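You operate a simulated robot arm through the tools that you are given. There is no shell and no other tool.

The job below is to be done with a simulated robot arm. You get a single attempt, and the scene is never put back.

JOB
Release the glued lipping, white knob last, and draw the batten clear.
Fine: wind each knob back half a turn or more; leave the long batten flat on the bench, a finger's width off the lipping; no bow.

It is judged by the outcome, as a careful person would: the job done as asked, and still so three seconds after it is handed in. It fails if anything else is knocked over, pushed out of place, dropped, spilled or broken.

ROBOT AND FRAMES
A 6-joint arm with a two-finger parallel gripper, fixed in place. Base frame: the origin is at the foot of the arm, x ahead of it, y to its left, z up. Lengths are in mm, angles in rad, forces in N, time in s.
Its first joint turns from -2.897 to 2.897 rad. Payload 3.91 kg.
Tool frame: the origin (TCP) lies between the finger pads and is the grasp point; the fingertips stand 30 mm ahead of it; z points along the fingers, y is the line along which they close. Largest opening 110 mm; finger width 20, thickness 10; the body of the gripper, 48 by 112 mm, starts 55 mm behind the TCP.
Orientation is told as [roll, pitch, yaw] about the base's x, y, z axes, in that order, counted from this pose: with the fingers straight down and closing along the base's y, the tool's x points along the base's -x, its y along +y and its z along -z.

CONTROLS
- The arm moves only by the tool drive_tool. Its argument "moves" is a list of rows, each a list of 7 numbers: the shift along the tool's x, y, z in cm, then the turn, a rotation vector about the tool's x, y, z in degrees, then the finger opening in cm, from 0 to 11. In form: [[dx, dy, dz, ax, ay, az, jaw], ...]. A call has 1 to 20 rows; each row is the pose to reach, as a shift and turn from the pose commanded when the call began, along the tool's axes at that moment. Rows are played at 5 a second. More than 50 mm and 0.15 rad between two rows, or a gripper value outside its range, and nothing of the call is played. Where a pose cannot be reached the arm comes as near as it can. A force on the tool above 70 N (or 10 N above the force at the start of the call, whichever is more), or a blocked arm, ends the call early, and 0.2 s more pass. Each finger travels about 153 mm/s and halts on what it meets, pressing with about 37 N; the grip force reading is that of the motor and also rises with nothing between the fingers. The clock runs only during rows and for 0.2 s after the last one: add rows that repeat a pose to give the fingers time. It gives the time, the measured TCP pose, the force on the tool (base axes), the opening and the grip force at its end, in the units of the frame above (readings bear some noise), with the torque about the TCP (base axes, N m) and any sound that the robot's microphone picked up.
- Cameras (640 x 400 px; columns grow to the right, rows downward): "scene" is fixed at [401.6, -658.9, 1435.7]; the picture's right is [0.03, 1.00, 0.00], its down [0.90, -0.03, -0.43] and it looks along [-0.43, 0.01, -0.90] (base axes); focal length 214 px, centre (320, 200). "wrist" rides on the gripper at [72, 17, -103] in the tool frame; the picture's right is [-0.23, 0.97, 0.00], its down [-0.76, -0.18, -0.62] and it looks along [-0.61, -0.14, 0.78] (tool axes); focal length 222 px, centre (320, 200). There is no depth. A picture from a camera that has moved, and an enlarged one, comes with that camera's place and axes in the base frame and with its lens. The place of the scene camera against the robot may be out by one fixed shift of up to 18 mm in any direction.
- camera(camera): a new picture of that camera. The clock stands still meanwhile.
- inspect(camera, box): a new picture of the part [left, top, right, bottom] of that camera's present view, enlarged. The clock stands still meanwhile.
- job_done(): hands the job in; it is judged then, once.

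Nothing tells you positions but the pictures and the camera data. Unless the task says otherwise, let go and move clear before handing in.

The tools are called after "Request:" as a command line: name --pt "numbers of a row" for each row, then --argument value for the rest, lists and objects as JSON in quotes. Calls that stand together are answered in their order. drive_tool: Moves the arm, as the interface text tells. Its arguments: {"type":"object","properties":{"moves":{"type":"array"}},"required":["moves"]} The other tools are called the same way: camera (camera) takes a picture; inspect (camera, box) takes an enlarged picture of a part of a camera's view; job_done () hands the job in.

At the start:

```text
t: 0.0
tool_pos: [110.9, -582.9, 1165.8]
ee_rot: [0.0, -0.001, 0.001]
wrist_force: [-0.1, -0.7, 0.3]
wrist_torque: [0.01, -0.03, 0.03]
finger_gap: 109.9
gripper_force: 0.1
```

scene: 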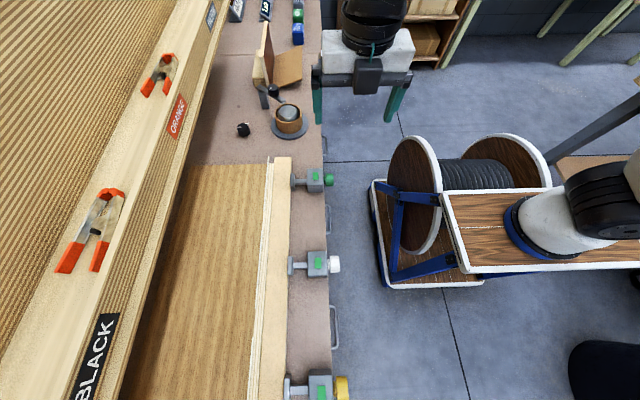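
wrist: 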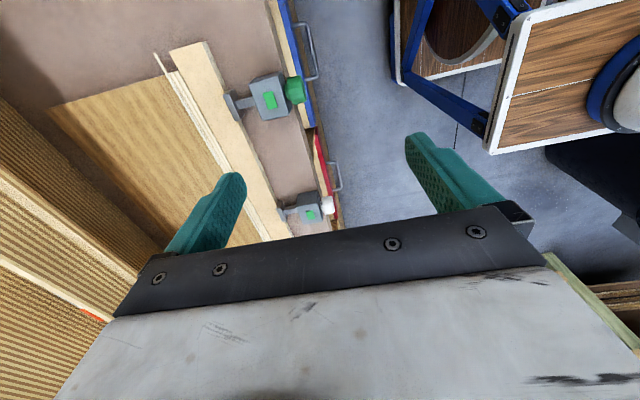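

The scene shows a bench with a panel, its lipping, a long batten, and three screw clamps with green, white and yellow knobs. I'll look more closely before moving anything.

Request:
inspect --camera "scene" --box '[240, 150, 360, 225]'

Request:
inspect --camera "scene" --box '[240, 225, 360, 300]'

Request:
inspect --camera "scene" --box '[240, 325, 360, 400]'

Request:
inspect --camera "wrist" --box '[140, 20, 380, 240]'

Request:
camera --camera "wrist"

```text
5.33 times, centred on (300, 188) of scene
camera zoom: at [401.6, -658.9, 1435.7], right [0.03, 1.0, 0.0], down [0.9, -0.03, -0.43], along [-0.43, 0.01, -0.9], focal length 1144 px, centre (427, 267)
```

zoom: 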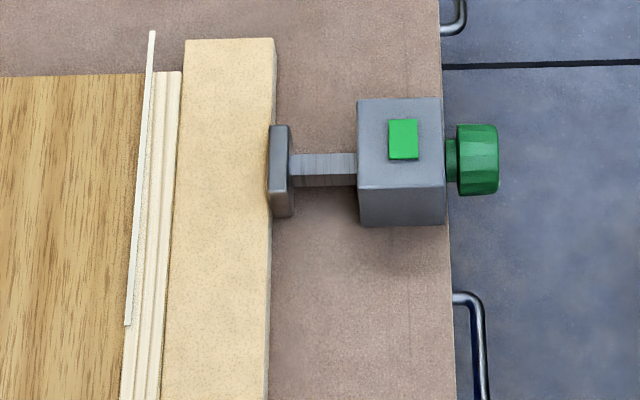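

```text
5.33 times, centred on (300, 262) of scene
camera zoom: at [401.6, -658.9, 1435.7], right [0.03, 1.0, 0.0], down [0.9, -0.03, -0.43], along [-0.43, 0.01, -0.9], focal length 1144 px, centre (427, -133)
```

zoom: 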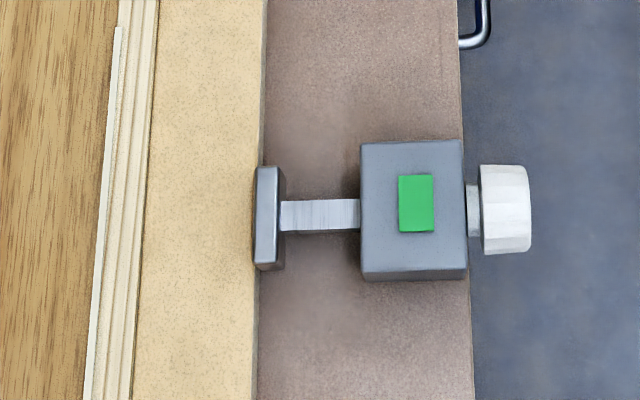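

```text
5.33 times, centred on (300, 362) of scene
camera zoom: at [401.6, -658.9, 1435.7], right [0.03, 1.0, 0.0], down [0.9, -0.03, -0.43], along [-0.43, 0.01, -0.9], focal length 1144 px, centre (427, -667)
```

zoom: 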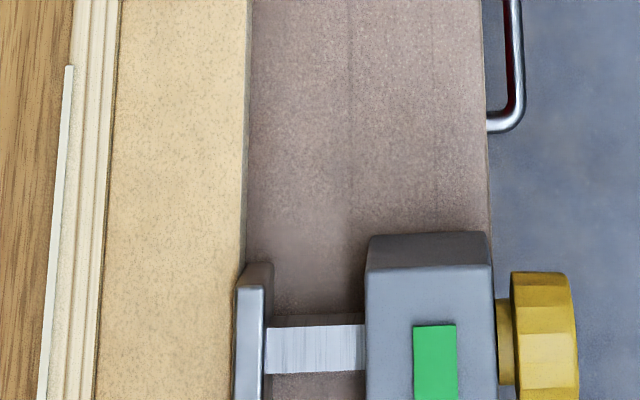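

```text
1.82 times, centred on (260, 130) of wrist
camera zoom: at [39.8, -565.3, 1268.8], right [0.23, 0.97, 0.0], down [0.76, -0.18, 0.62], along [0.61, -0.14, -0.78], focal length 404 px, centre (429, 327)
```

zoom: 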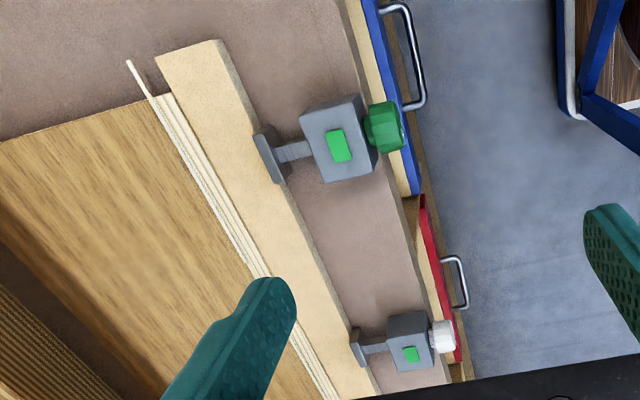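

```text
taken
camera wrist: at [39.8, -565.3, 1268.8], right [0.23, 0.97, 0.0], down [0.76, -0.18, 0.62], along [0.61, -0.14, -0.78], focal length 222 px, centre (320, 200)
```

wrist: 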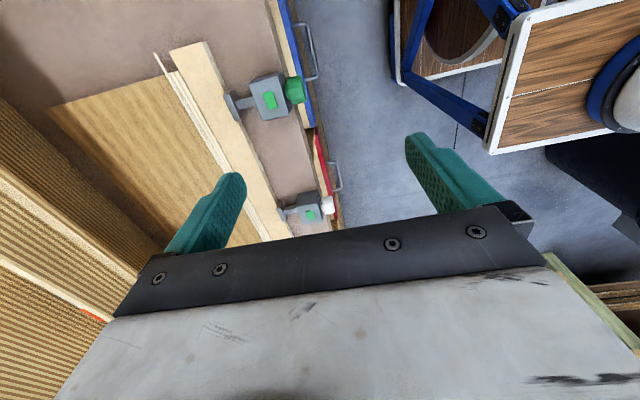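

The three clamp screws run along base y, with the knobs overhanging the bench edge at about x≈103 (green), 324 (white) and 544 (yellow), y≈-625, z≈935. I'll tilt the tool in the free space above so its fingers point along -y, and check that the arm can hold that pose.

Request:
drive_tool --pt "0 0.5 0 8 0 0 11" --pt "0 1 0 16 0 0 11" --pt "0 1.5 0 24 0 0 11" --pt "0 2 0 32 0 0 11" --pt "0 2.5 0 40 0 0 11" --pt "0 3 0 48 0 0 11" --pt "0 3.5 0 56 0 0 11" --pt "0 4 0 64 0 0 11" --pt "0 4 0 72 0 0 11" --pt "0 4 0 80 0 0 11" --pt "0 4 0 88 0 0 11" --pt "0 4 0 90 0 0 11"

Request:
camera --camera "scene"

Request:
camera --camera "wrist"

```text
t: 2.6
tool_pos: [116.7, -544.8, 1185.5]
ee_rot: [-1.033, -0.002, -0.004]
wrist_force: [-0.3, -0.5, -0.3]
wrist_torque: [-0.02, 0.0, 0.01]
finger_gap: 110.1
gripper_force: 0.0
out of reach, approached as far as the arm can: row 8, 9, 10, 11, 12
```

```text
taken
```

scene: 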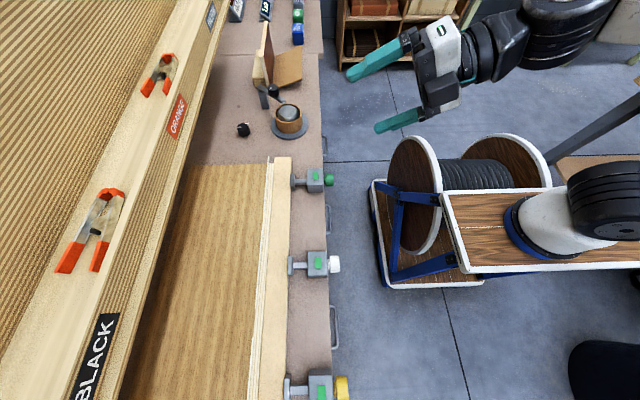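

```text
taken
camera wrist: at [45.2, -447.3, 1223.2], right [0.23, 0.5, -0.84], down [0.76, 0.44, 0.47], along [0.6, -0.75, -0.28], focal length 222 px, centre (320, 200)
```

wrist: 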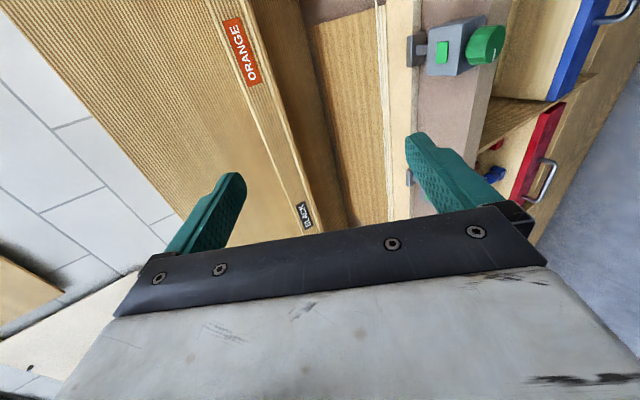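

The arm runs out of reach at about 59° of tilt, so a fully horizontal approach won't work here. I'll work from above instead: fingers down, closing along x and straddling each knob, then swing the gripper about the knob's y axis. First I'll undo the tilt.

Request:
drive_tool --pt "0 0 0 -8 0 0 11" --pt "0 0 0 -16 0 0 11" --pt "0 0 0 -24 0 0 11" --pt "0 0 0 -32 0 0 11" --pt "0 0 0 -40 0 0 11" --pt "0 0 0 -48 0 0 11" --pt "0 0 0 -56 0 0 11" --pt "0 0 0 -56 0 0 11"

```text
t: 4.4
tool_pos: [117.9, -547.0, 1185.0]
ee_rot: [-0.056, 0.0, -0.003]
wrist_force: [-0.5, -1.0, 0.6]
wrist_torque: [-0.01, 0.03, 0.01]
finger_gap: 109.6
gripper_force: 0.1
```

Rotation back to vertical works and the arm follows. I'll remove the last bit of tilt and then yaw the tool 90° so the fingers close along x.

Request:
drive_tool --pt "0 0 0 -3.2 0 0 11" --pt "0 0 0 -3.2 0 0 11"

Request:
drive_tool --pt "0 0 0 0 0 8 11" --pt "0 -0.2 0 0 0 16 11" --pt "0 -0.5 0 0 0 24 11" --pt "0 -1 0 0 0 32 11" --pt "0 -1.5 0 0 0 40 11" --pt "0 -2 0 0 0 48 11" --pt "0 -2.5 0 0 0 56 11" --pt "0 -3 0 0 0 64 11" --pt "0 -3.5 0 0 0 72 11" --pt "0 -3.5 0 0 0 80 11" --pt "0 -3.5 0 0 0 88 11" --pt "0 -3.5 0 0 0 90 11" --pt "0 -3.5 0 0 0 90 11"

Request:
camera --camera "wrist"

Request:
camera --camera "scene"

```text
t: 5.0
tool_pos: [117.5, -546.0, 1184.7]
ee_rot: [0.0, 0.0, -0.004]
wrist_force: [0.8, 0.3, -0.1]
wrist_torque: [-0.03, 0.02, 0.0]
finger_gap: 109.8
gripper_force: 0.1
```

```text
t: 7.8
tool_pos: [117.6, -581.0, 1185.8]
ee_rot: [0.002, 0.0, -1.575]
wrist_force: [1.5, -0.2, 0.1]
wrist_torque: [-0.03, 0.01, 0.02]
finger_gap: 109.9
gripper_force: 0.1
```

```text
taken
camera wrist: at [135.7, -507.8, 1288.5], right [0.97, -0.23, 0.0], down [-0.18, -0.76, 0.62], along [-0.14, -0.61, -0.78], focal length 222 px, centre (320, 200)
```

wrist: 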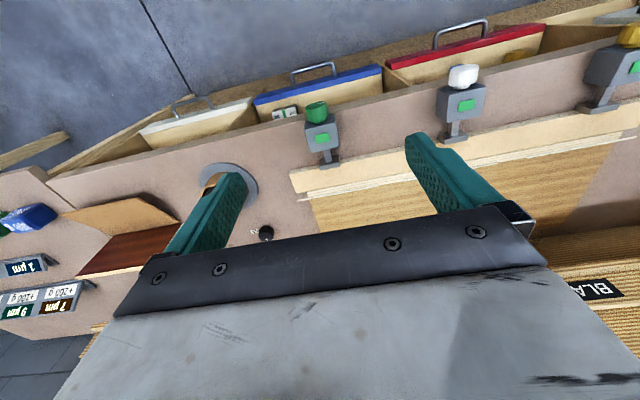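

```text
taken
```

scene: 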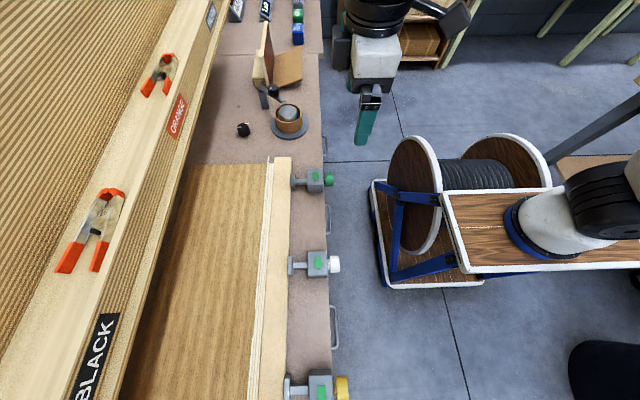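

Now the fingers close along x, and from above I can see the knobs overhanging the bench front. I'll zoom in to measure the green knob accurately with the wrist camera.

Request:
inspect --camera "wrist" --box '[270, 70, 390, 160]'

Request:
inspect --camera "wrist" --box '[400, 30, 640, 200]'

```text
4.44 times, centred on (330, 115) of wrist
camera zoom: at [135.7, -507.8, 1288.5], right [0.97, -0.23, 0.0], down [-0.18, -0.76, 0.62], along [-0.14, -0.61, -0.78], focal length 987 px, centre (276, 578)
```

zoom: 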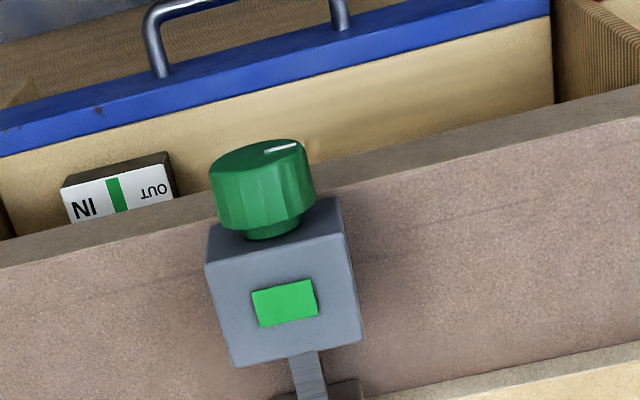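

```text
2.35 times, centred on (520, 115) of wrist
camera zoom: at [135.7, -507.8, 1288.5], right [0.97, -0.23, 0.0], down [-0.18, -0.76, 0.62], along [-0.14, -0.61, -0.78], focal length 523 px, centre (-151, 400)
```

zoom: 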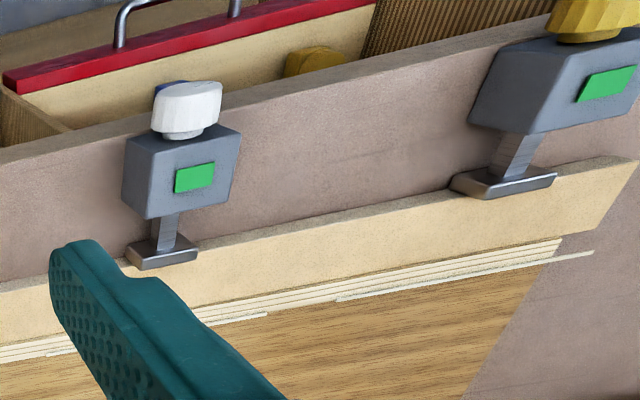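

The green knob comes out at roughly (106, -618, 917), about 36 mm across, with its index line on top. I'll drop to about 100 mm above it and measure again from there.

Request:
drive_tool --pt "-1 -0.3 4 0 0 0 11" --pt "-2 -0.6 8 0 0 0 11" --pt "-3 -0.9 12 0 0 0 11" --pt "-3.7 -1.15 15 0 0 0 11" --pt "-3.7 -1.15 15 0 0 0 11"

Request:
camera --camera "wrist"

Request:
camera --camera "scene"

```text
t: 9.0
tool_pos: [103.2, -615.7, 1035.7]
ee_rot: [-0.001, 0.0, -1.575]
wrist_force: [0.3, 0.6, 0.6]
wrist_torque: [-0.01, 0.01, -0.02]
finger_gap: 110.1
gripper_force: 0.2
```

```text
taken
camera wrist: at [121.0, -542.9, 1138.4], right [0.97, -0.23, 0.0], down [-0.18, -0.76, 0.62], along [-0.14, -0.61, -0.78], focal length 222 px, centre (320, 200)
```

wrist: 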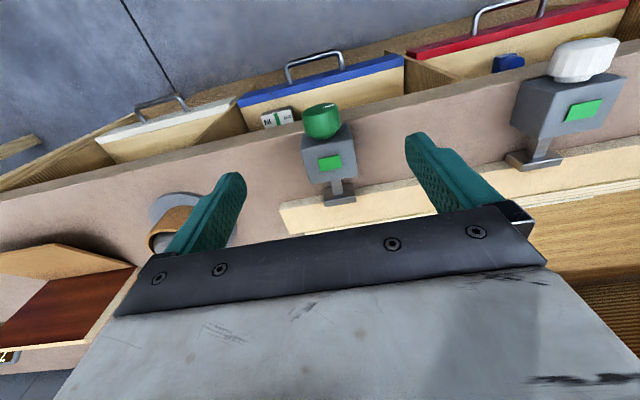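

```text
taken
```

scene: 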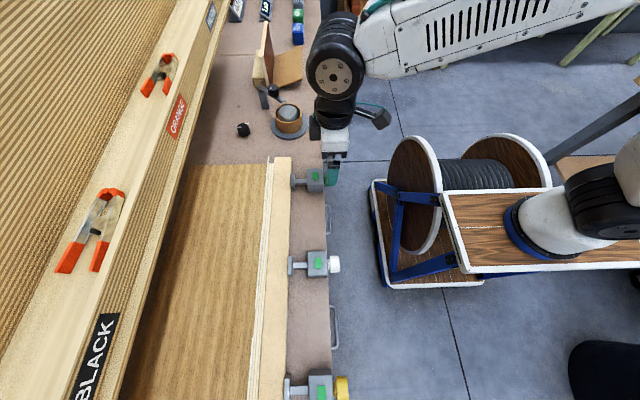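

The gripper is above the green knob. I'll zoom in on the knob, the block and the card.

Request:
inspect --camera "wrist" --box '[250, 80, 390, 210]'

Request:
inspect --camera "wrist" --box '[480, 20, 640, 180]'

```text
3.08 times, centred on (320, 145) of wrist
camera zoom: at [121.0, -542.9, 1138.4], right [0.97, -0.23, 0.0], down [-0.18, -0.76, 0.62], along [-0.14, -0.61, -0.78], focal length 684 px, centre (320, 369)
```

zoom: 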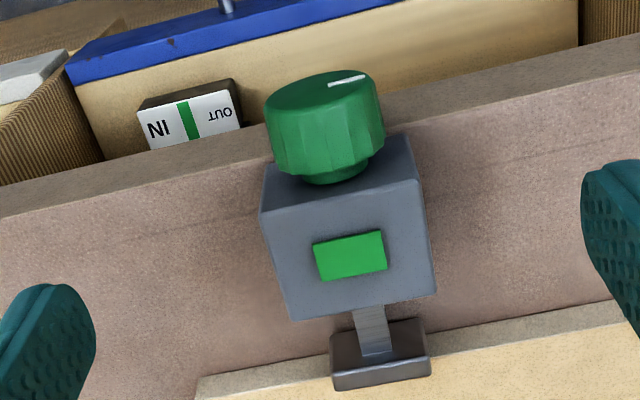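

```text
2.50 times, centred on (560, 100) of wrist
camera zoom: at [121.0, -542.9, 1138.4], right [0.97, -0.23, 0.0], down [-0.18, -0.76, 0.62], along [-0.14, -0.61, -0.78], focal length 555 px, centre (-280, 450)
```

zoom: 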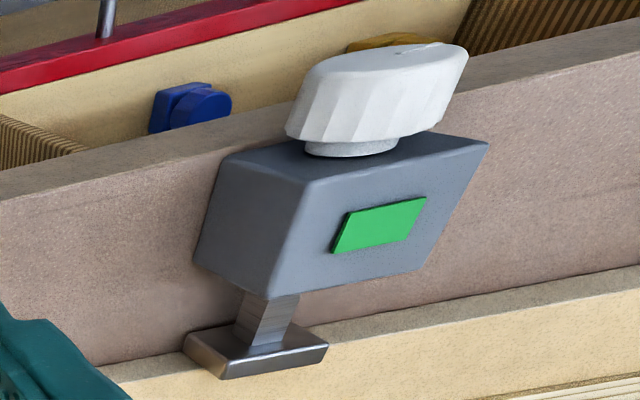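

The green knob's axis is now fixed at about x=106, y=-616, z=924, with the bench edge at about y=-633. I'll lower vertically with the fingers open on either side of the knob, then check the alignment.

Request:
drive_tool --pt "0 0.28 3 0 0 0 11" --pt "0 0.28 6 0 0 0 11" --pt "0 0.28 9 0 0 0 11" --pt "0 0.28 11.1 0 0 0 11" --pt "0 0.28 11.1 0 0 0 11"

Request:
camera --camera "wrist"

Request:
inspect --camera "wrist" --box '[220, 100, 420, 225]'

Request:
inspect --camera "scene" --box '[260, 140, 380, 215]'

```text
t: 10.2
tool_pos: [108.3, -619.9, 929.5]
ee_rot: [0.003, -0.006, -1.575]
wrist_force: [0.7, 23.5, 24.9]
wrist_torque: [0.44, -2.14, 0.5]
finger_gap: 110.1
gripper_force: 0.0
stopped in row 5: the force on the tool passed its limit at 73 N (the readings are from after the stop); the commanded pose is now the measured one
```

```text
taken
camera wrist: at [125.5, -546.6, 1032.2], right [0.97, -0.23, 0.0], down [-0.18, -0.76, 0.63], along [-0.14, -0.61, -0.78], focal length 222 px, centre (320, 200)
```

wrist: 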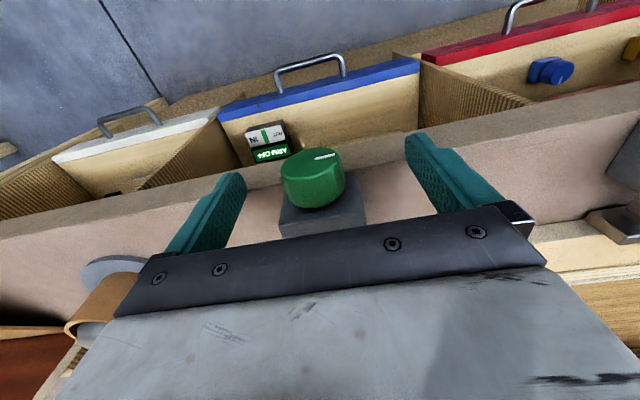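

```text
3.20 times, centred on (320, 162) of wrist
camera zoom: at [125.5, -546.6, 1032.2], right [0.97, -0.23, 0.0], down [-0.18, -0.76, 0.63], along [-0.14, -0.61, -0.78], focal length 711 px, centre (320, 320)
```

zoom: 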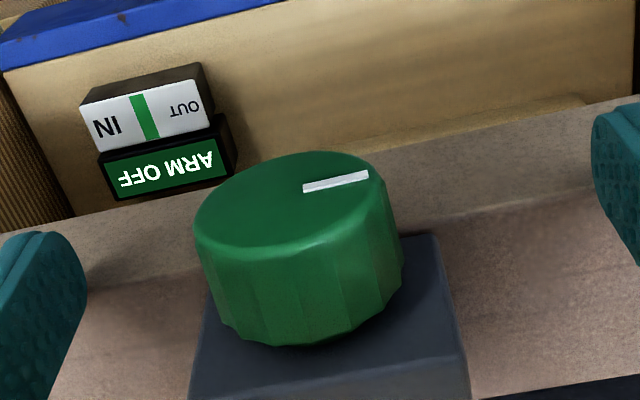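

```text
5.33 times, centred on (320, 178) of scene
camera zoom: at [401.6, -658.9, 1435.7], right [0.03, 1.0, 0.0], down [0.9, -0.03, -0.43], along [-0.43, 0.01, -0.9], focal length 1144 px, centre (320, 320)
```

zoom: 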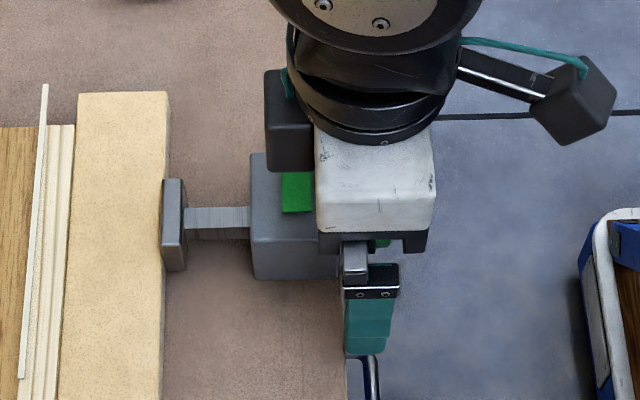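

The force limit tripped: the +x fingertip touched the bench's front edge at about y=-629, z=899, and nothing appears to have moved. I'll lift, shift 8 mm toward the robot so the fingers clear the edge, and lower again.

Request:
drive_tool --pt "0 0 -1.0 0 0 0 11" --pt "0.8 -0.2 -1.0 0 0 0 11" --pt "0.8 -0.2 -1.0 0 0 0 11" --pt "0.8 -0.2 0 0 0 0 11" --pt "0.8 -0.2 0.8 0 0 0 11" --pt "0.8 -0.2 0.8 0 0 0 11"

Request:
inspect --camera "wrist" --box '[220, 100, 420, 225]'

Request:
inspect --camera "scene" --box '[260, 140, 380, 215]'

```text
t: 11.6
tool_pos: [104.6, -613.7, 919.2]
ee_rot: [0.0, -0.006, -1.573]
wrist_force: [0.3, -0.3, 0.1]
wrist_torque: [0.05, 0.04, 0.01]
finger_gap: 109.6
gripper_force: 0.0
```

```text
3.20 times, centred on (320, 162) of wrist
camera zoom: at [122.8, -540.9, 1021.9], right [0.97, -0.23, 0.0], down [-0.18, -0.76, 0.63], along [-0.14, -0.61, -0.78], focal length 711 px, centre (320, 320)
```

zoom: 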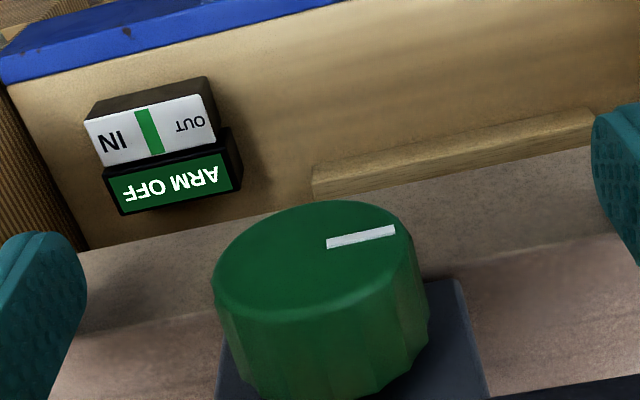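

```text
5.33 times, centred on (320, 178) of scene
camera zoom: at [401.6, -658.9, 1435.7], right [0.03, 1.0, 0.0], down [0.9, -0.03, -0.43], along [-0.43, 0.01, -0.9], focal length 1144 px, centre (320, 320)
```

zoom: 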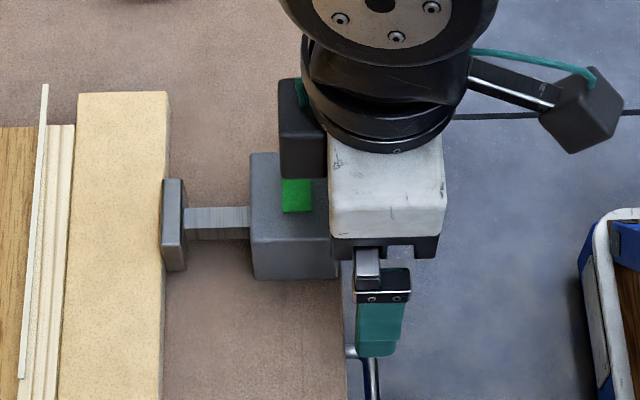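

The fingers are clear and the knob is centred between them at about (106, -614, 922). I'll narrow the opening to 60 mm and tilt the tool -60° about the knob's axis to set up a long unwinding stroke.

Request:
drive_tool --pt "0 0 0 0 0 0 6" --pt "0 0 0 -7.5 0 0 6" --pt "0 0 0 -15 0 0 6" --pt "0 0 0 -22.5 0 0 6" --pt "0 0 0 -30 0 0 6" --pt "0 0 0 -37.5 0 0 6" --pt "0 0 0 -45 0 0 6" --pt "0 0 0 -45 0 0 6"

Request:
camera --camera "wrist"

Request:
camera --camera "scene"

```text
t: 13.4
tool_pos: [107.0, -613.8, 920.8]
ee_rot: [0.787, -0.007, -1.577]
wrist_force: [0.7, 0.4, 0.3]
wrist_torque: [0.05, 0.03, 0.01]
finger_gap: 59.8
gripper_force: 0.1
```

```text
taken
camera wrist: at [46.0, -540.0, 1004.6], right [0.69, -0.23, 0.69], down [-0.57, -0.76, 0.32], along [0.45, -0.61, -0.65], focal length 222 px, centre (320, 200)
```

wrist: 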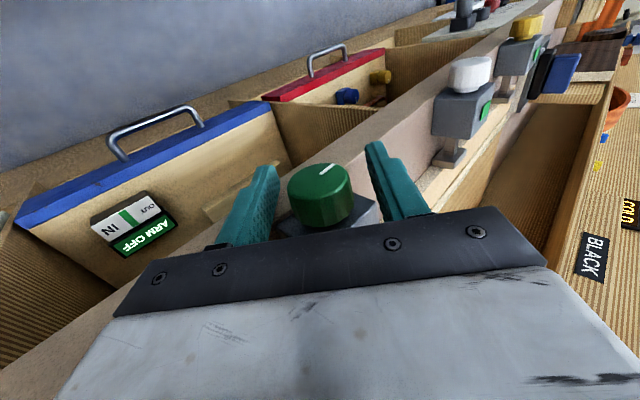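

```text
taken
```

scene: 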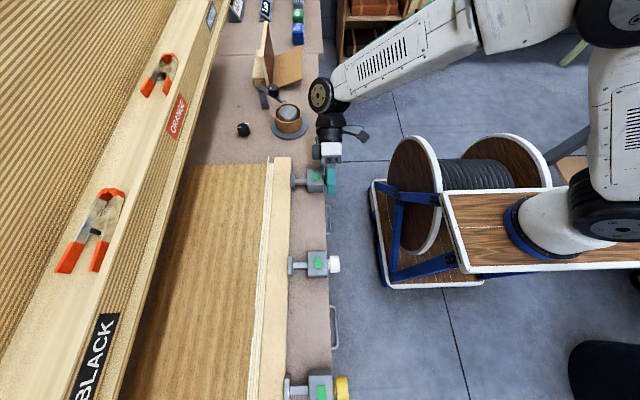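

The knob sits centred between the fingers at -45°. I'll go another 15° and close on it.

Request:
drive_tool --pt "0 0 0 -7.5 0 0 6" --pt "0 0 0 -15 0 0 6" --pt "0 0 0 -15 0 0 6" --pt "0 0 0 -15 0 0 4.5" --pt "0 0 0 -15 0 0 4.5"

Request:
inspect --camera "wrist" --box '[220, 120, 420, 245]'

```text
t: 14.6
tool_pos: [107.2, -614.4, 922.1]
ee_rot: [1.046, -0.009, -1.577]
wrist_force: [-5.6, 0.7, 20.2]
wrist_torque: [-0.29, 1.6, -0.11]
finger_gap: 45.0
gripper_force: 0.1
```

```text
3.20 times, centred on (320, 182) of wrist
camera zoom: at [26.0, -540.6, 986.0], right [0.49, -0.22, 0.85], down [-0.63, -0.76, 0.16], along [0.6, -0.61, -0.51], focal length 711 px, centre (320, 256)
```

zoom: 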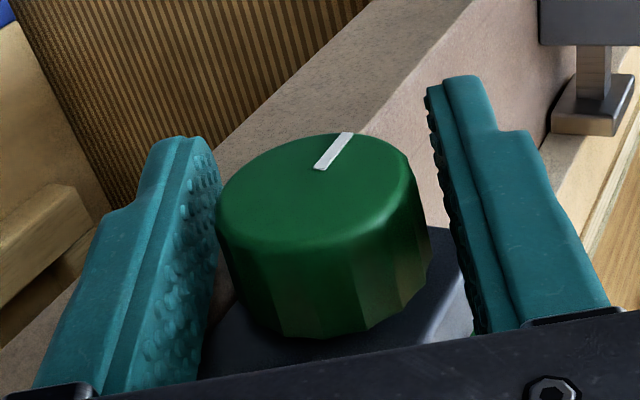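

A 20 N upward force appeared: at 60° the gripper body's corner touches the bench top, which is at about z=900. I'll back off to -50°, recheck centring, then grip.

Request:
drive_tool --pt "0 0 0 5 0 0 6" --pt "0 0 0 10 0 0 6" --pt "0 0 0 12 0 0 6" --pt "0 0 0 12 0 0 4.5" --pt "0 0 0 12 0 0 4.5"

Request:
inspect --camera "wrist" --box '[220, 120, 420, 245]'

Request:
inspect --camera "scene" --box '[260, 140, 380, 215]'

```text
t: 15.8
tool_pos: [107.1, -614.7, 919.3]
ee_rot: [0.836, -0.006, -1.573]
wrist_force: [-0.8, 0.9, 0.7]
wrist_torque: [0.02, 0.01, -0.01]
finger_gap: 45.0
gripper_force: 0.1
```

```text
3.20 times, centred on (320, 182) of wrist
camera zoom: at [41.8, -540.2, 1000.0], right [0.65, -0.23, 0.73], down [-0.59, -0.76, 0.29], along [0.48, -0.61, -0.62], focal length 711 px, centre (320, 256)
```

zoom: 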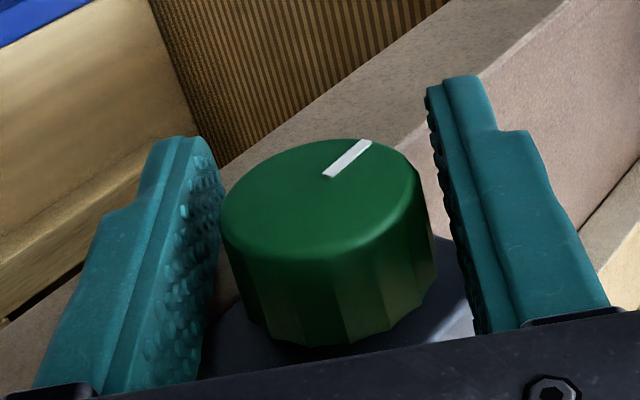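

```text
5.33 times, centred on (320, 178) of scene
camera zoom: at [401.6, -658.9, 1435.7], right [0.03, 1.0, 0.0], down [0.9, -0.03, -0.43], along [-0.43, 0.01, -0.9], focal length 1144 px, centre (320, 320)
```

zoom: 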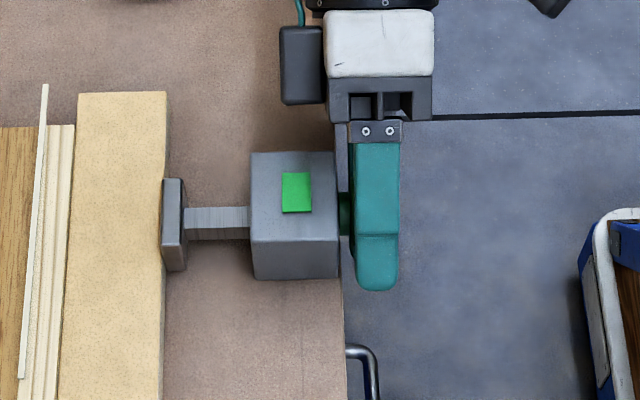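

The force is gone and the knob is centred. I'll close on it and turn a first small test step in the unscrewing direction, with the gripper body moving toward +x.

Request:
drive_tool --pt "0 0 0 0 0 0 3.0" --pt "0 0 0 0 0 0 2.5" --pt "0 0 0 0 0 0 2.5"

Request:
inspect --camera "wrist" --box '[220, 120, 420, 245]'

```text
t: 16.6
tool_pos: [108.0, -614.0, 921.2]
ee_rot: [0.839, -0.007, -1.574]
wrist_force: [8.0, -0.4, 12.7]
wrist_torque: [0.07, 0.02, 0.28]
finger_gap: 35.5
gripper_force: 44.9
```

```text
3.20 times, centred on (320, 182) of wrist
camera zoom: at [42.4, -540.1, 1000.6], right [0.65, -0.22, 0.73], down [-0.58, -0.76, 0.29], along [0.49, -0.61, -0.62], focal length 711 px, centre (320, 256)
```

zoom: 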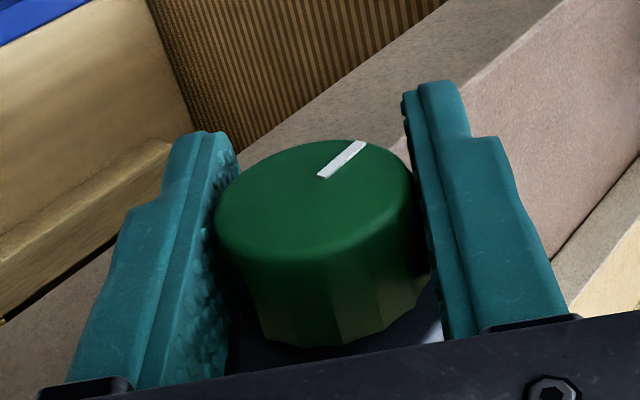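

It's gripped at a 35.5 mm gap with a small sideways load. I'll recentre by about 1.5 mm and turn 22° as a test.

Request:
drive_tool --pt "0 0.15 0 0 0 0 2.5" --pt "0 0.15 0 5 0 0 2.5" --pt "0 0.15 0 10 0 0 2.5" --pt "0 0.15 0 16 0 0 2.5" --pt "0 0.15 0 22 0 0 2.5" --pt "0 0.15 0 22 0 0 2.5"

Request:
inspect --camera "wrist" --box '[220, 120, 420, 245]'

Request:
inspect --camera "scene" --box '[240, 150, 360, 225]'

```text
t: 18.0
tool_pos: [106.7, -613.3, 919.8]
ee_rot: [0.452, -0.007, -1.577]
wrist_force: [-6.5, 1.3, -10.5]
wrist_torque: [0.92, -0.06, 0.25]
finger_gap: 35.6
gripper_force: 44.8
```

```text
3.20 times, centred on (320, 182) of wrist
camera zoom: at [77.1, -540.3, 1018.9], right [0.87, -0.23, 0.43], down [-0.44, -0.76, 0.49], along [0.21, -0.61, -0.76], focal length 711 px, centre (320, 256)
```

zoom: 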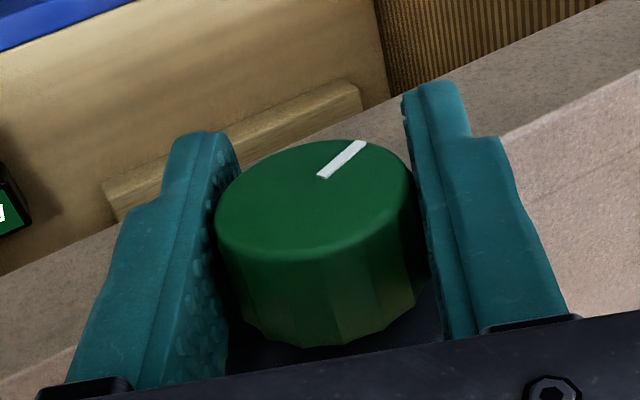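

```text
5.33 times, centred on (300, 188) of scene
camera zoom: at [401.6, -658.9, 1435.7], right [0.03, 1.0, 0.0], down [0.9, -0.03, -0.43], along [-0.43, 0.01, -0.9], focal length 1144 px, centre (427, 267)
```

zoom: 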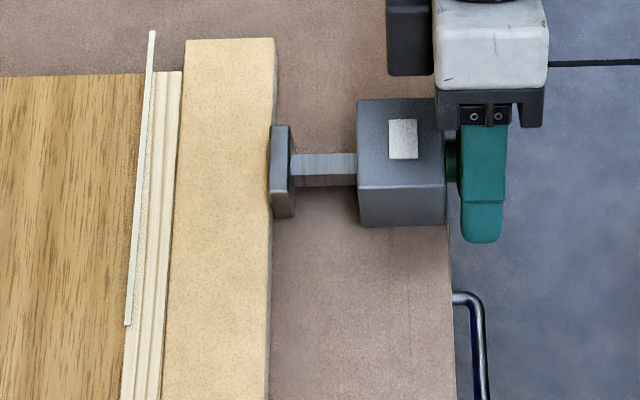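

The knob turns with the gripper, and the tag on the block changed from green to white, so it looks like an indicator that the clamp is loosening. I'll continue the stroke to about +45° and watch the pad.

Request:
drive_tool --pt "0 -0.07 0 7 0 0 2.5" --pt "0 -0.07 0 14 0 0 2.5" --pt "0 -0.07 0 21 0 0 2.5" --pt "0 -0.07 0 28 0 0 2.5" --pt "0 -0.07 0 35 0 0 2.5" --pt "0 -0.07 0 42 0 0 2.5" --pt "0 -0.07 0 49 0 0 2.5" --pt "0 -0.07 0 56 0 0 2.5" --pt "0 -0.07 0 63 0 0 2.5" --pt "0 -0.07 0 70 0 0 2.5" --pt "0 -0.07 0 70 0 0 2.5"

Request:
inspect --camera "wrist" --box '[220, 120, 420, 245]'

Request:
inspect --camera "scene" --box '[240, 150, 360, 225]'

```text
t: 20.4
tool_pos: [104.6, -614.0, 921.2]
ee_rot: [-0.768, -0.007, -1.579]
wrist_force: [-34.7, 12.9, -8.1]
wrist_torque: [0.63, 0.01, -0.7]
finger_gap: 35.0
gripper_force: 44.9
```

```text
3.20 times, centred on (320, 182) of wrist
camera zoom: at [189.3, -541.3, 982.7], right [0.7, -0.24, -0.68], down [0.3, -0.76, 0.58], along [-0.65, -0.61, -0.46], focal length 711 px, centre (320, 256)
```

zoom: 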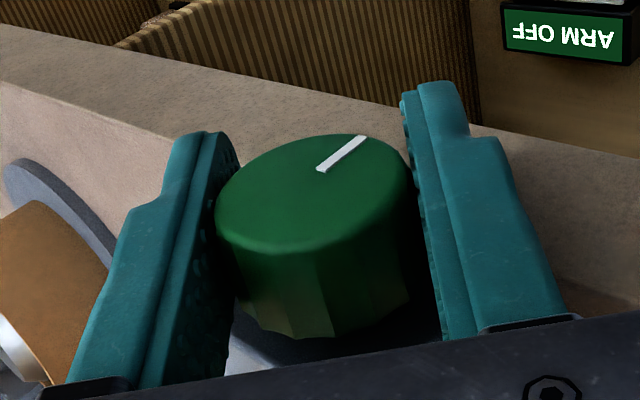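

```text
5.33 times, centred on (300, 188) of scene
camera zoom: at [401.6, -658.9, 1435.7], right [0.03, 1.0, 0.0], down [0.9, -0.03, -0.43], along [-0.43, 0.01, -0.9], focal length 1144 px, centre (427, 267)
```

zoom: 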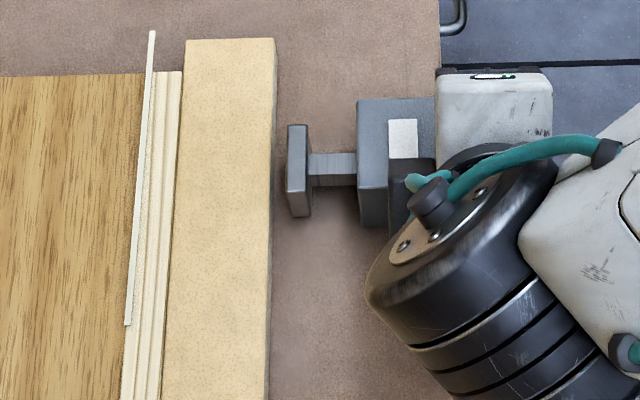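

The pad has backed off the batten by about 10 mm after roughly 92° of turn, with no slip. I'll open, swing back, and take a second stroke.

Request:
drive_tool --pt "0 0 0 0 0 0 6" --pt "0 0 0 0 0 0 6" --pt "0 0 0 0 0 0 6"

Request:
inspect --camera "wrist" --box '[220, 120, 420, 245]'

```text
t: 21.2
tool_pos: [105.4, -614.0, 921.1]
ee_rot: [-0.767, -0.008, -1.573]
wrist_force: [0.0, 0.0, -0.6]
wrist_torque: [0.0, 0.02, 0.01]
finger_gap: 60.1
gripper_force: 0.1
```

```text
3.20 times, centred on (320, 182) of wrist
camera zoom: at [191.2, -541.5, 982.2], right [0.7, -0.23, -0.67], down [0.3, -0.76, 0.58], along [-0.65, -0.61, -0.46], focal length 711 px, centre (320, 256)
```

zoom: 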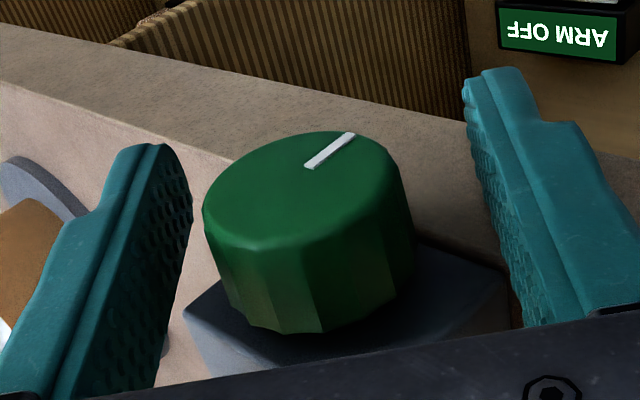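

The knob sits about 3 mm off-centre in this pose, so I'll correct the pivot while swinging the open gripper back to about -50°.

Request:
drive_tool --pt "0 -0.27 0 0 0 0 6" --pt "0 -0.27 0 -8 0 0 6" --pt "0 -0.27 0 -16 0 0 6" --pt "0 -0.27 0 -24 0 0 6" --pt "0 -0.27 0 -32 0 0 6" --pt "0 -0.27 0 -40 0 0 6" --pt "0 -0.27 0 -48 0 0 6" --pt "0 -0.27 0 -56 0 0 6" --pt "0 -0.27 0 -64 0 0 6" --pt "0 -0.27 0 -72 0 0 6" --pt "0 -0.27 0 -80 0 0 6" --pt "0 -0.27 0 -88 0 0 6" --pt "0 -0.27 0 -94 0 0 6" --pt "0 -0.27 0 -94 0 0 6"

Request:
inspect --camera "wrist" --box '[220, 120, 420, 245]'

Request:
inspect --camera "scene" --box '[240, 150, 360, 225]'

```text
t: 24.2
tool_pos: [103.5, -613.8, 923.1]
ee_rot: [0.874, -0.007, -1.574]
wrist_force: [0.0, -0.1, 0.7]
wrist_torque: [0.04, 0.01, -0.02]
finger_gap: 60.2
gripper_force: 0.0
```

```text
3.20 times, centred on (320, 182) of wrist
camera zoom: at [36.2, -540.3, 1001.3], right [0.62, -0.22, 0.75], down [-0.59, -0.76, 0.27], along [0.51, -0.61, -0.61], focal length 711 px, centre (320, 256)
```

zoom: 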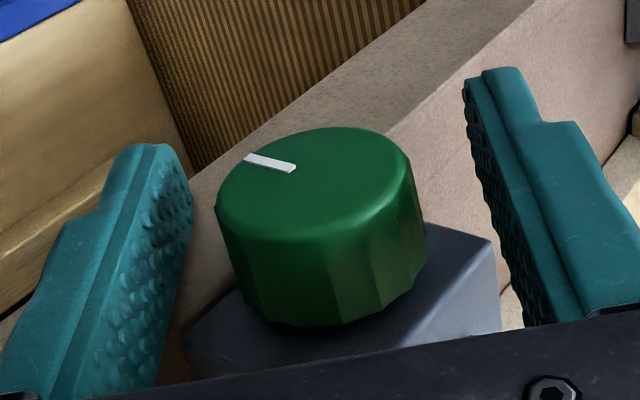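

```text
5.33 times, centred on (300, 188) of scene
camera zoom: at [401.6, -658.9, 1435.7], right [0.03, 1.0, 0.0], down [0.9, -0.03, -0.43], along [-0.43, 0.01, -0.9], focal length 1144 px, centre (427, 267)
```

zoom: 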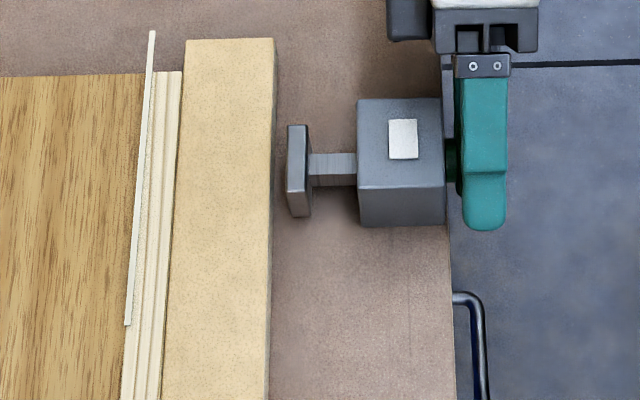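

The knob is well centred now; its axis is about (103.8, -614, 922). I'll close and take the second stroke.

Request:
drive_tool --pt "0 0 0.1 0 0 0 3.5" --pt "0 0 0.1 0 0 0 2.5" --pt "0 0 0.1 0 0 0 2.5" --pt "0 0 0.1 7.5 0 0 2.5" --pt "0 0 0.1 15 0 0 2.5" --pt "0 0 0.1 22.5 0 0 2.5" --pt "0 0 0.1 30 0 0 2.5" --pt "0 0 0.1 37.5 0 0 2.5" --pt "0 0 0.1 45 0 0 2.5" --pt "0 0 0.1 52.5 0 0 2.5" --pt "0 0 0.1 60 0 0 2.5" --pt "0 0 0.1 67.5 0 0 2.5" --pt "0 0 0.1 75 0 0 2.5" --pt "0 0 0.1 82.5 0 0 2.5" --pt "0 0 0.1 90 0 0 2.5" --pt "0 0 0.1 97.5 0 0 2.5" --pt "0 0 0.1 97.5 0 0 2.5"

Request:
inspect --camera "wrist" --box '[220, 120, 420, 245]'

Request:
inspect --camera "scene" --box '[240, 150, 360, 225]'

```text
t: 27.8
tool_pos: [106.8, -613.9, 922.2]
ee_rot: [-0.829, -0.006, -1.574]
wrist_force: [7.6, -11.2, 7.4]
wrist_torque: [-0.12, -0.01, 0.41]
finger_gap: 35.4
gripper_force: 45.3
```

```text
3.20 times, centred on (320, 182) of wrist
camera zoom: at [194.3, -541.3, 979.0], right [0.66, -0.23, -0.72], down [0.34, -0.76, 0.56], along [-0.67, -0.61, -0.42], focal length 711 px, centre (320, 256)
```

zoom: 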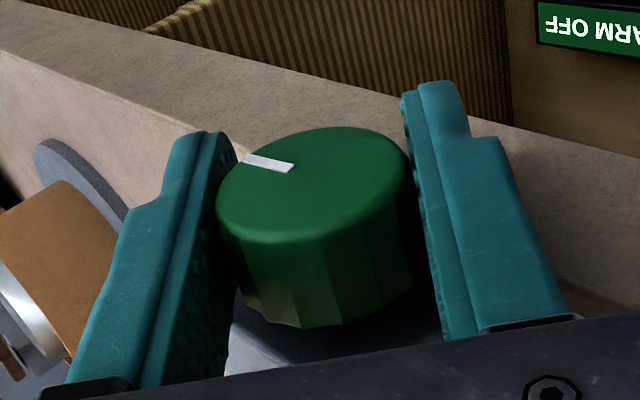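

```text
5.33 times, centred on (300, 188) of scene
camera zoom: at [401.6, -658.9, 1435.7], right [0.03, 1.0, 0.0], down [0.9, -0.03, -0.43], along [-0.43, 0.01, -0.9], focal length 1144 px, centre (427, 267)
```

zoom: 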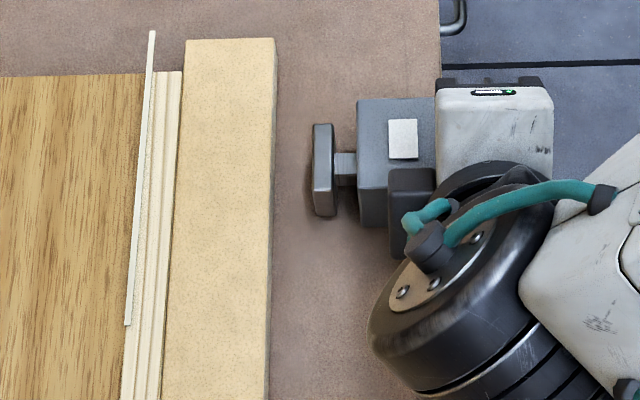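

The green pad is now about 23 mm clear of the batten after about 190°. For margin I'll take one short third stroke of about 45°.

Request:
drive_tool --pt "0 0 0 0 0 0 6" --pt "0 0 0 0 0 0 6" --pt "0 0 0 -8 0 0 6" --pt "0 0 0 -16 0 0 6" --pt "0 0 0 -24 0 0 6" --pt "0 0 0 -32 0 0 6" --pt "0 0 0 -40 0 0 6" --pt "0 0 0 -47.5 0 0 6" --pt "0 0 0 -47.5 0 0 6"

Request:
inspect --camera "wrist" --box '[220, 120, 420, 245]'

```text
t: 29.8
tool_pos: [106.5, -614.4, 922.4]
ee_rot: [0.003, -0.006, -1.574]
wrist_force: [-0.3, 0.8, 0.4]
wrist_torque: [-0.02, -0.02, -0.02]
finger_gap: 60.2
gripper_force: 0.1
```

```text
3.20 times, centred on (320, 182) of wrist
camera zoom: at [123.1, -541.0, 1024.3], right [0.97, -0.23, 0.0], down [-0.18, -0.76, 0.63], along [-0.14, -0.61, -0.78], focal length 711 px, centre (320, 256)
```

zoom: 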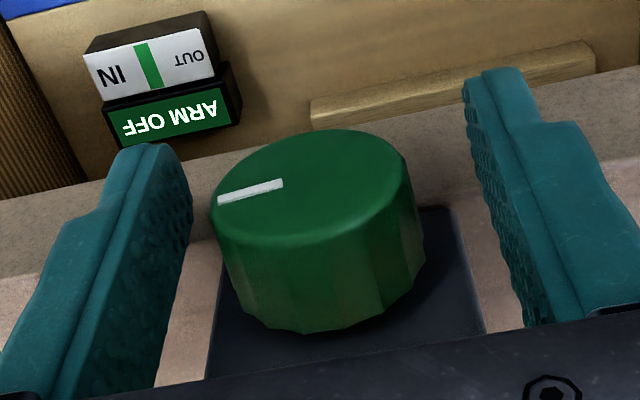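

The index mark, which first pointed to +x, now points to -x, so the turn so far is at least half. I'll add about 45° more for margin.

Request:
drive_tool --pt "0 0 0 0 0 0 3.5" --pt "0 0 0 0 0 0 2.5" --pt "0 0 0 0 0 0 2.5" --pt "0 0 0 7.5 0 0 2.5" --pt "0 0 0 15 0 0 2.5" --pt "0 0 0 22.5 0 0 2.5" --pt "0 0 0 30 0 0 2.5" --pt "0 0 0 37.5 0 0 2.5" --pt "0 0 0 45 0 0 2.5" --pt "0 0 0 45 0 0 2.5" --pt "0 0 0 45 0 0 6" --pt "0 0 0 45 0 0 6"

Request:
inspect --camera "scene" --box '[240, 150, 360, 225]'

```text
t: 32.4
tool_pos: [105.8, -614.9, 921.2]
ee_rot: [-0.784, -0.004, -1.577]
wrist_force: [-0.6, 0.0, 0.7]
wrist_torque: [0.01, -0.02, 0.0]
finger_gap: 60.2
gripper_force: 0.0
```

```text
5.33 times, centred on (300, 188) of scene
camera zoom: at [401.6, -658.9, 1435.7], right [0.03, 1.0, 0.0], down [0.9, -0.03, -0.43], along [-0.43, 0.01, -0.9], focal length 1144 px, centre (427, 267)
```

zoom: 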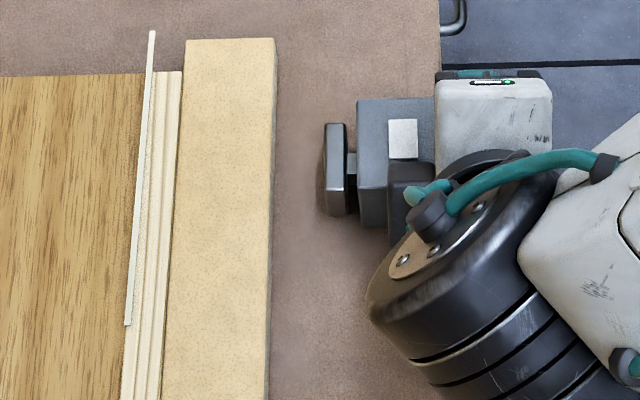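

The green clamp is fully backed off with a gap of about 30 mm. I'll return to vertical, lift clear, and travel above the clamps to the yellow one at x≈555.

Request:
drive_tool --pt "0 0 0 -7.5 0 0 7" --pt "0 0 0 -15 0 0 8" --pt "0 0 0 -22.5 0 0 9" --pt "0 0 0 -30 0 0 10" --pt "0 0 0 -37.5 0 0 11" --pt "0 0 0 -45 0 0 11" --pt "0 0 0 -45 0 0 11"

Request:
drive_tool --pt "0 0 -4 0 0 0 11" --pt "0 0 -8 0 0 0 11" --pt "0 0 -12 0 0 0 11" --pt "0 4.5 -12 0 0 0 11" --pt "0 9 -12 0 0 0 11" --pt "0 13.5 -12 0 0 0 11" --pt "0 18 -12 0 0 0 11" --pt "0 22.5 -12 0 0 0 11" --pt "0 27 -12 0 0 0 11" --pt "0 31.5 -12 0 0 0 11" --pt "0 36 -12 0 0 0 11" --pt "0 40.5 -12 0 0 0 11" --pt "0 45 -12 0 0 0 11" --pt "0 45 -12 0 0 0 11"

Request:
camera --camera "wrist"

Request:
camera --camera "scene"

```text
t: 34.0
tool_pos: [105.3, -613.3, 923.0]
ee_rot: [0.001, -0.007, -1.573]
wrist_force: [0.6, 0.9, 0.0]
wrist_torque: [0.01, -0.01, 0.0]
finger_gap: 110.1
gripper_force: 0.0
```

```text
t: 37.0
tool_pos: [555.7, -616.0, 1041.0]
ee_rot: [0.001, -0.008, -1.576]
wrist_force: [0.1, 0.3, -0.2]
wrist_torque: [-0.04, -0.01, -0.01]
finger_gap: 109.9
gripper_force: 0.1
```

```text
taken
camera wrist: at [572.4, -542.0, 1143.7], right [0.97, -0.23, 0.0], down [-0.18, -0.76, 0.63], along [-0.14, -0.61, -0.78], focal length 222 px, centre (320, 200)
```

wrist: 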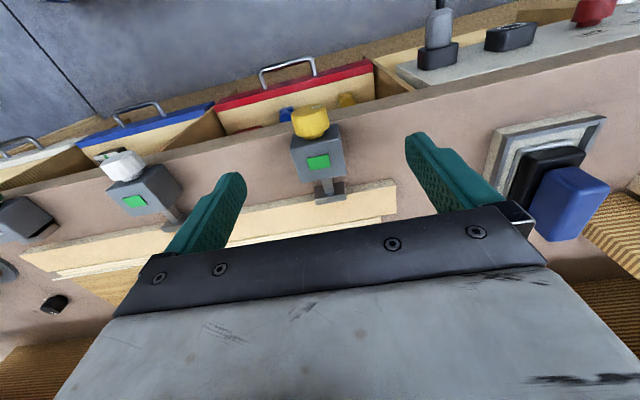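

```text
taken
```

scene: 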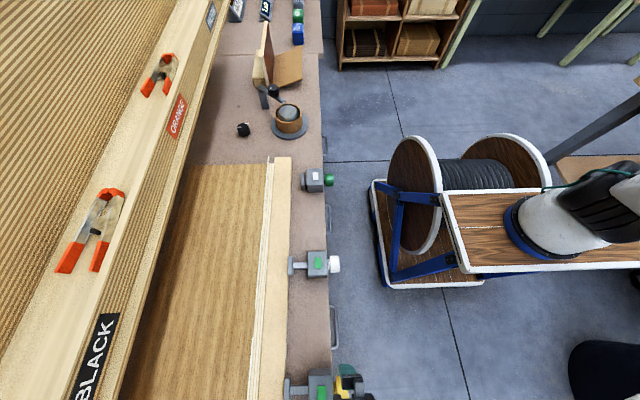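

The yellow clamp is below the gripper. I'll zoom in on it and check what's just past it at higher x before swinging there.

Request:
inspect --camera "wrist" --box '[250, 80, 390, 210]'

Request:
inspect --camera "wrist" --box '[360, 0, 640, 180]'

```text
3.08 times, centred on (320, 145) of wrist
camera zoom: at [572.4, -542.0, 1143.7], right [0.97, -0.23, 0.0], down [-0.18, -0.76, 0.63], along [-0.14, -0.61, -0.78], focal length 684 px, centre (320, 369)
```

zoom: 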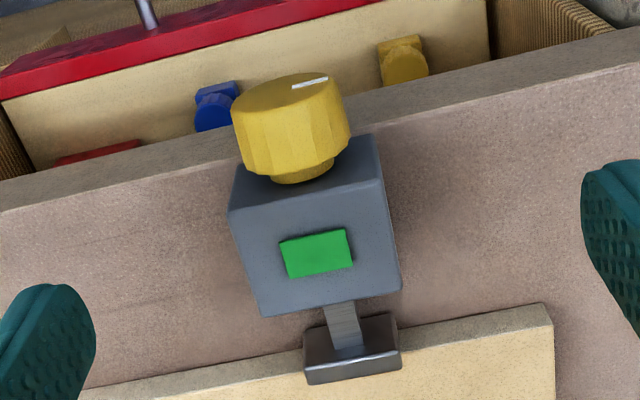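

```text
2.22 times, centred on (500, 90) of wrist
camera zoom: at [572.4, -542.0, 1143.7], right [0.97, -0.23, 0.0], down [-0.18, -0.76, 0.63], along [-0.14, -0.61, -0.78], focal length 494 px, centre (-80, 444)
```

zoom: 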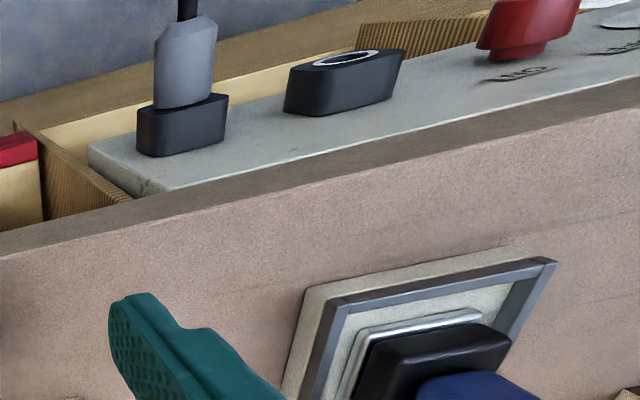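

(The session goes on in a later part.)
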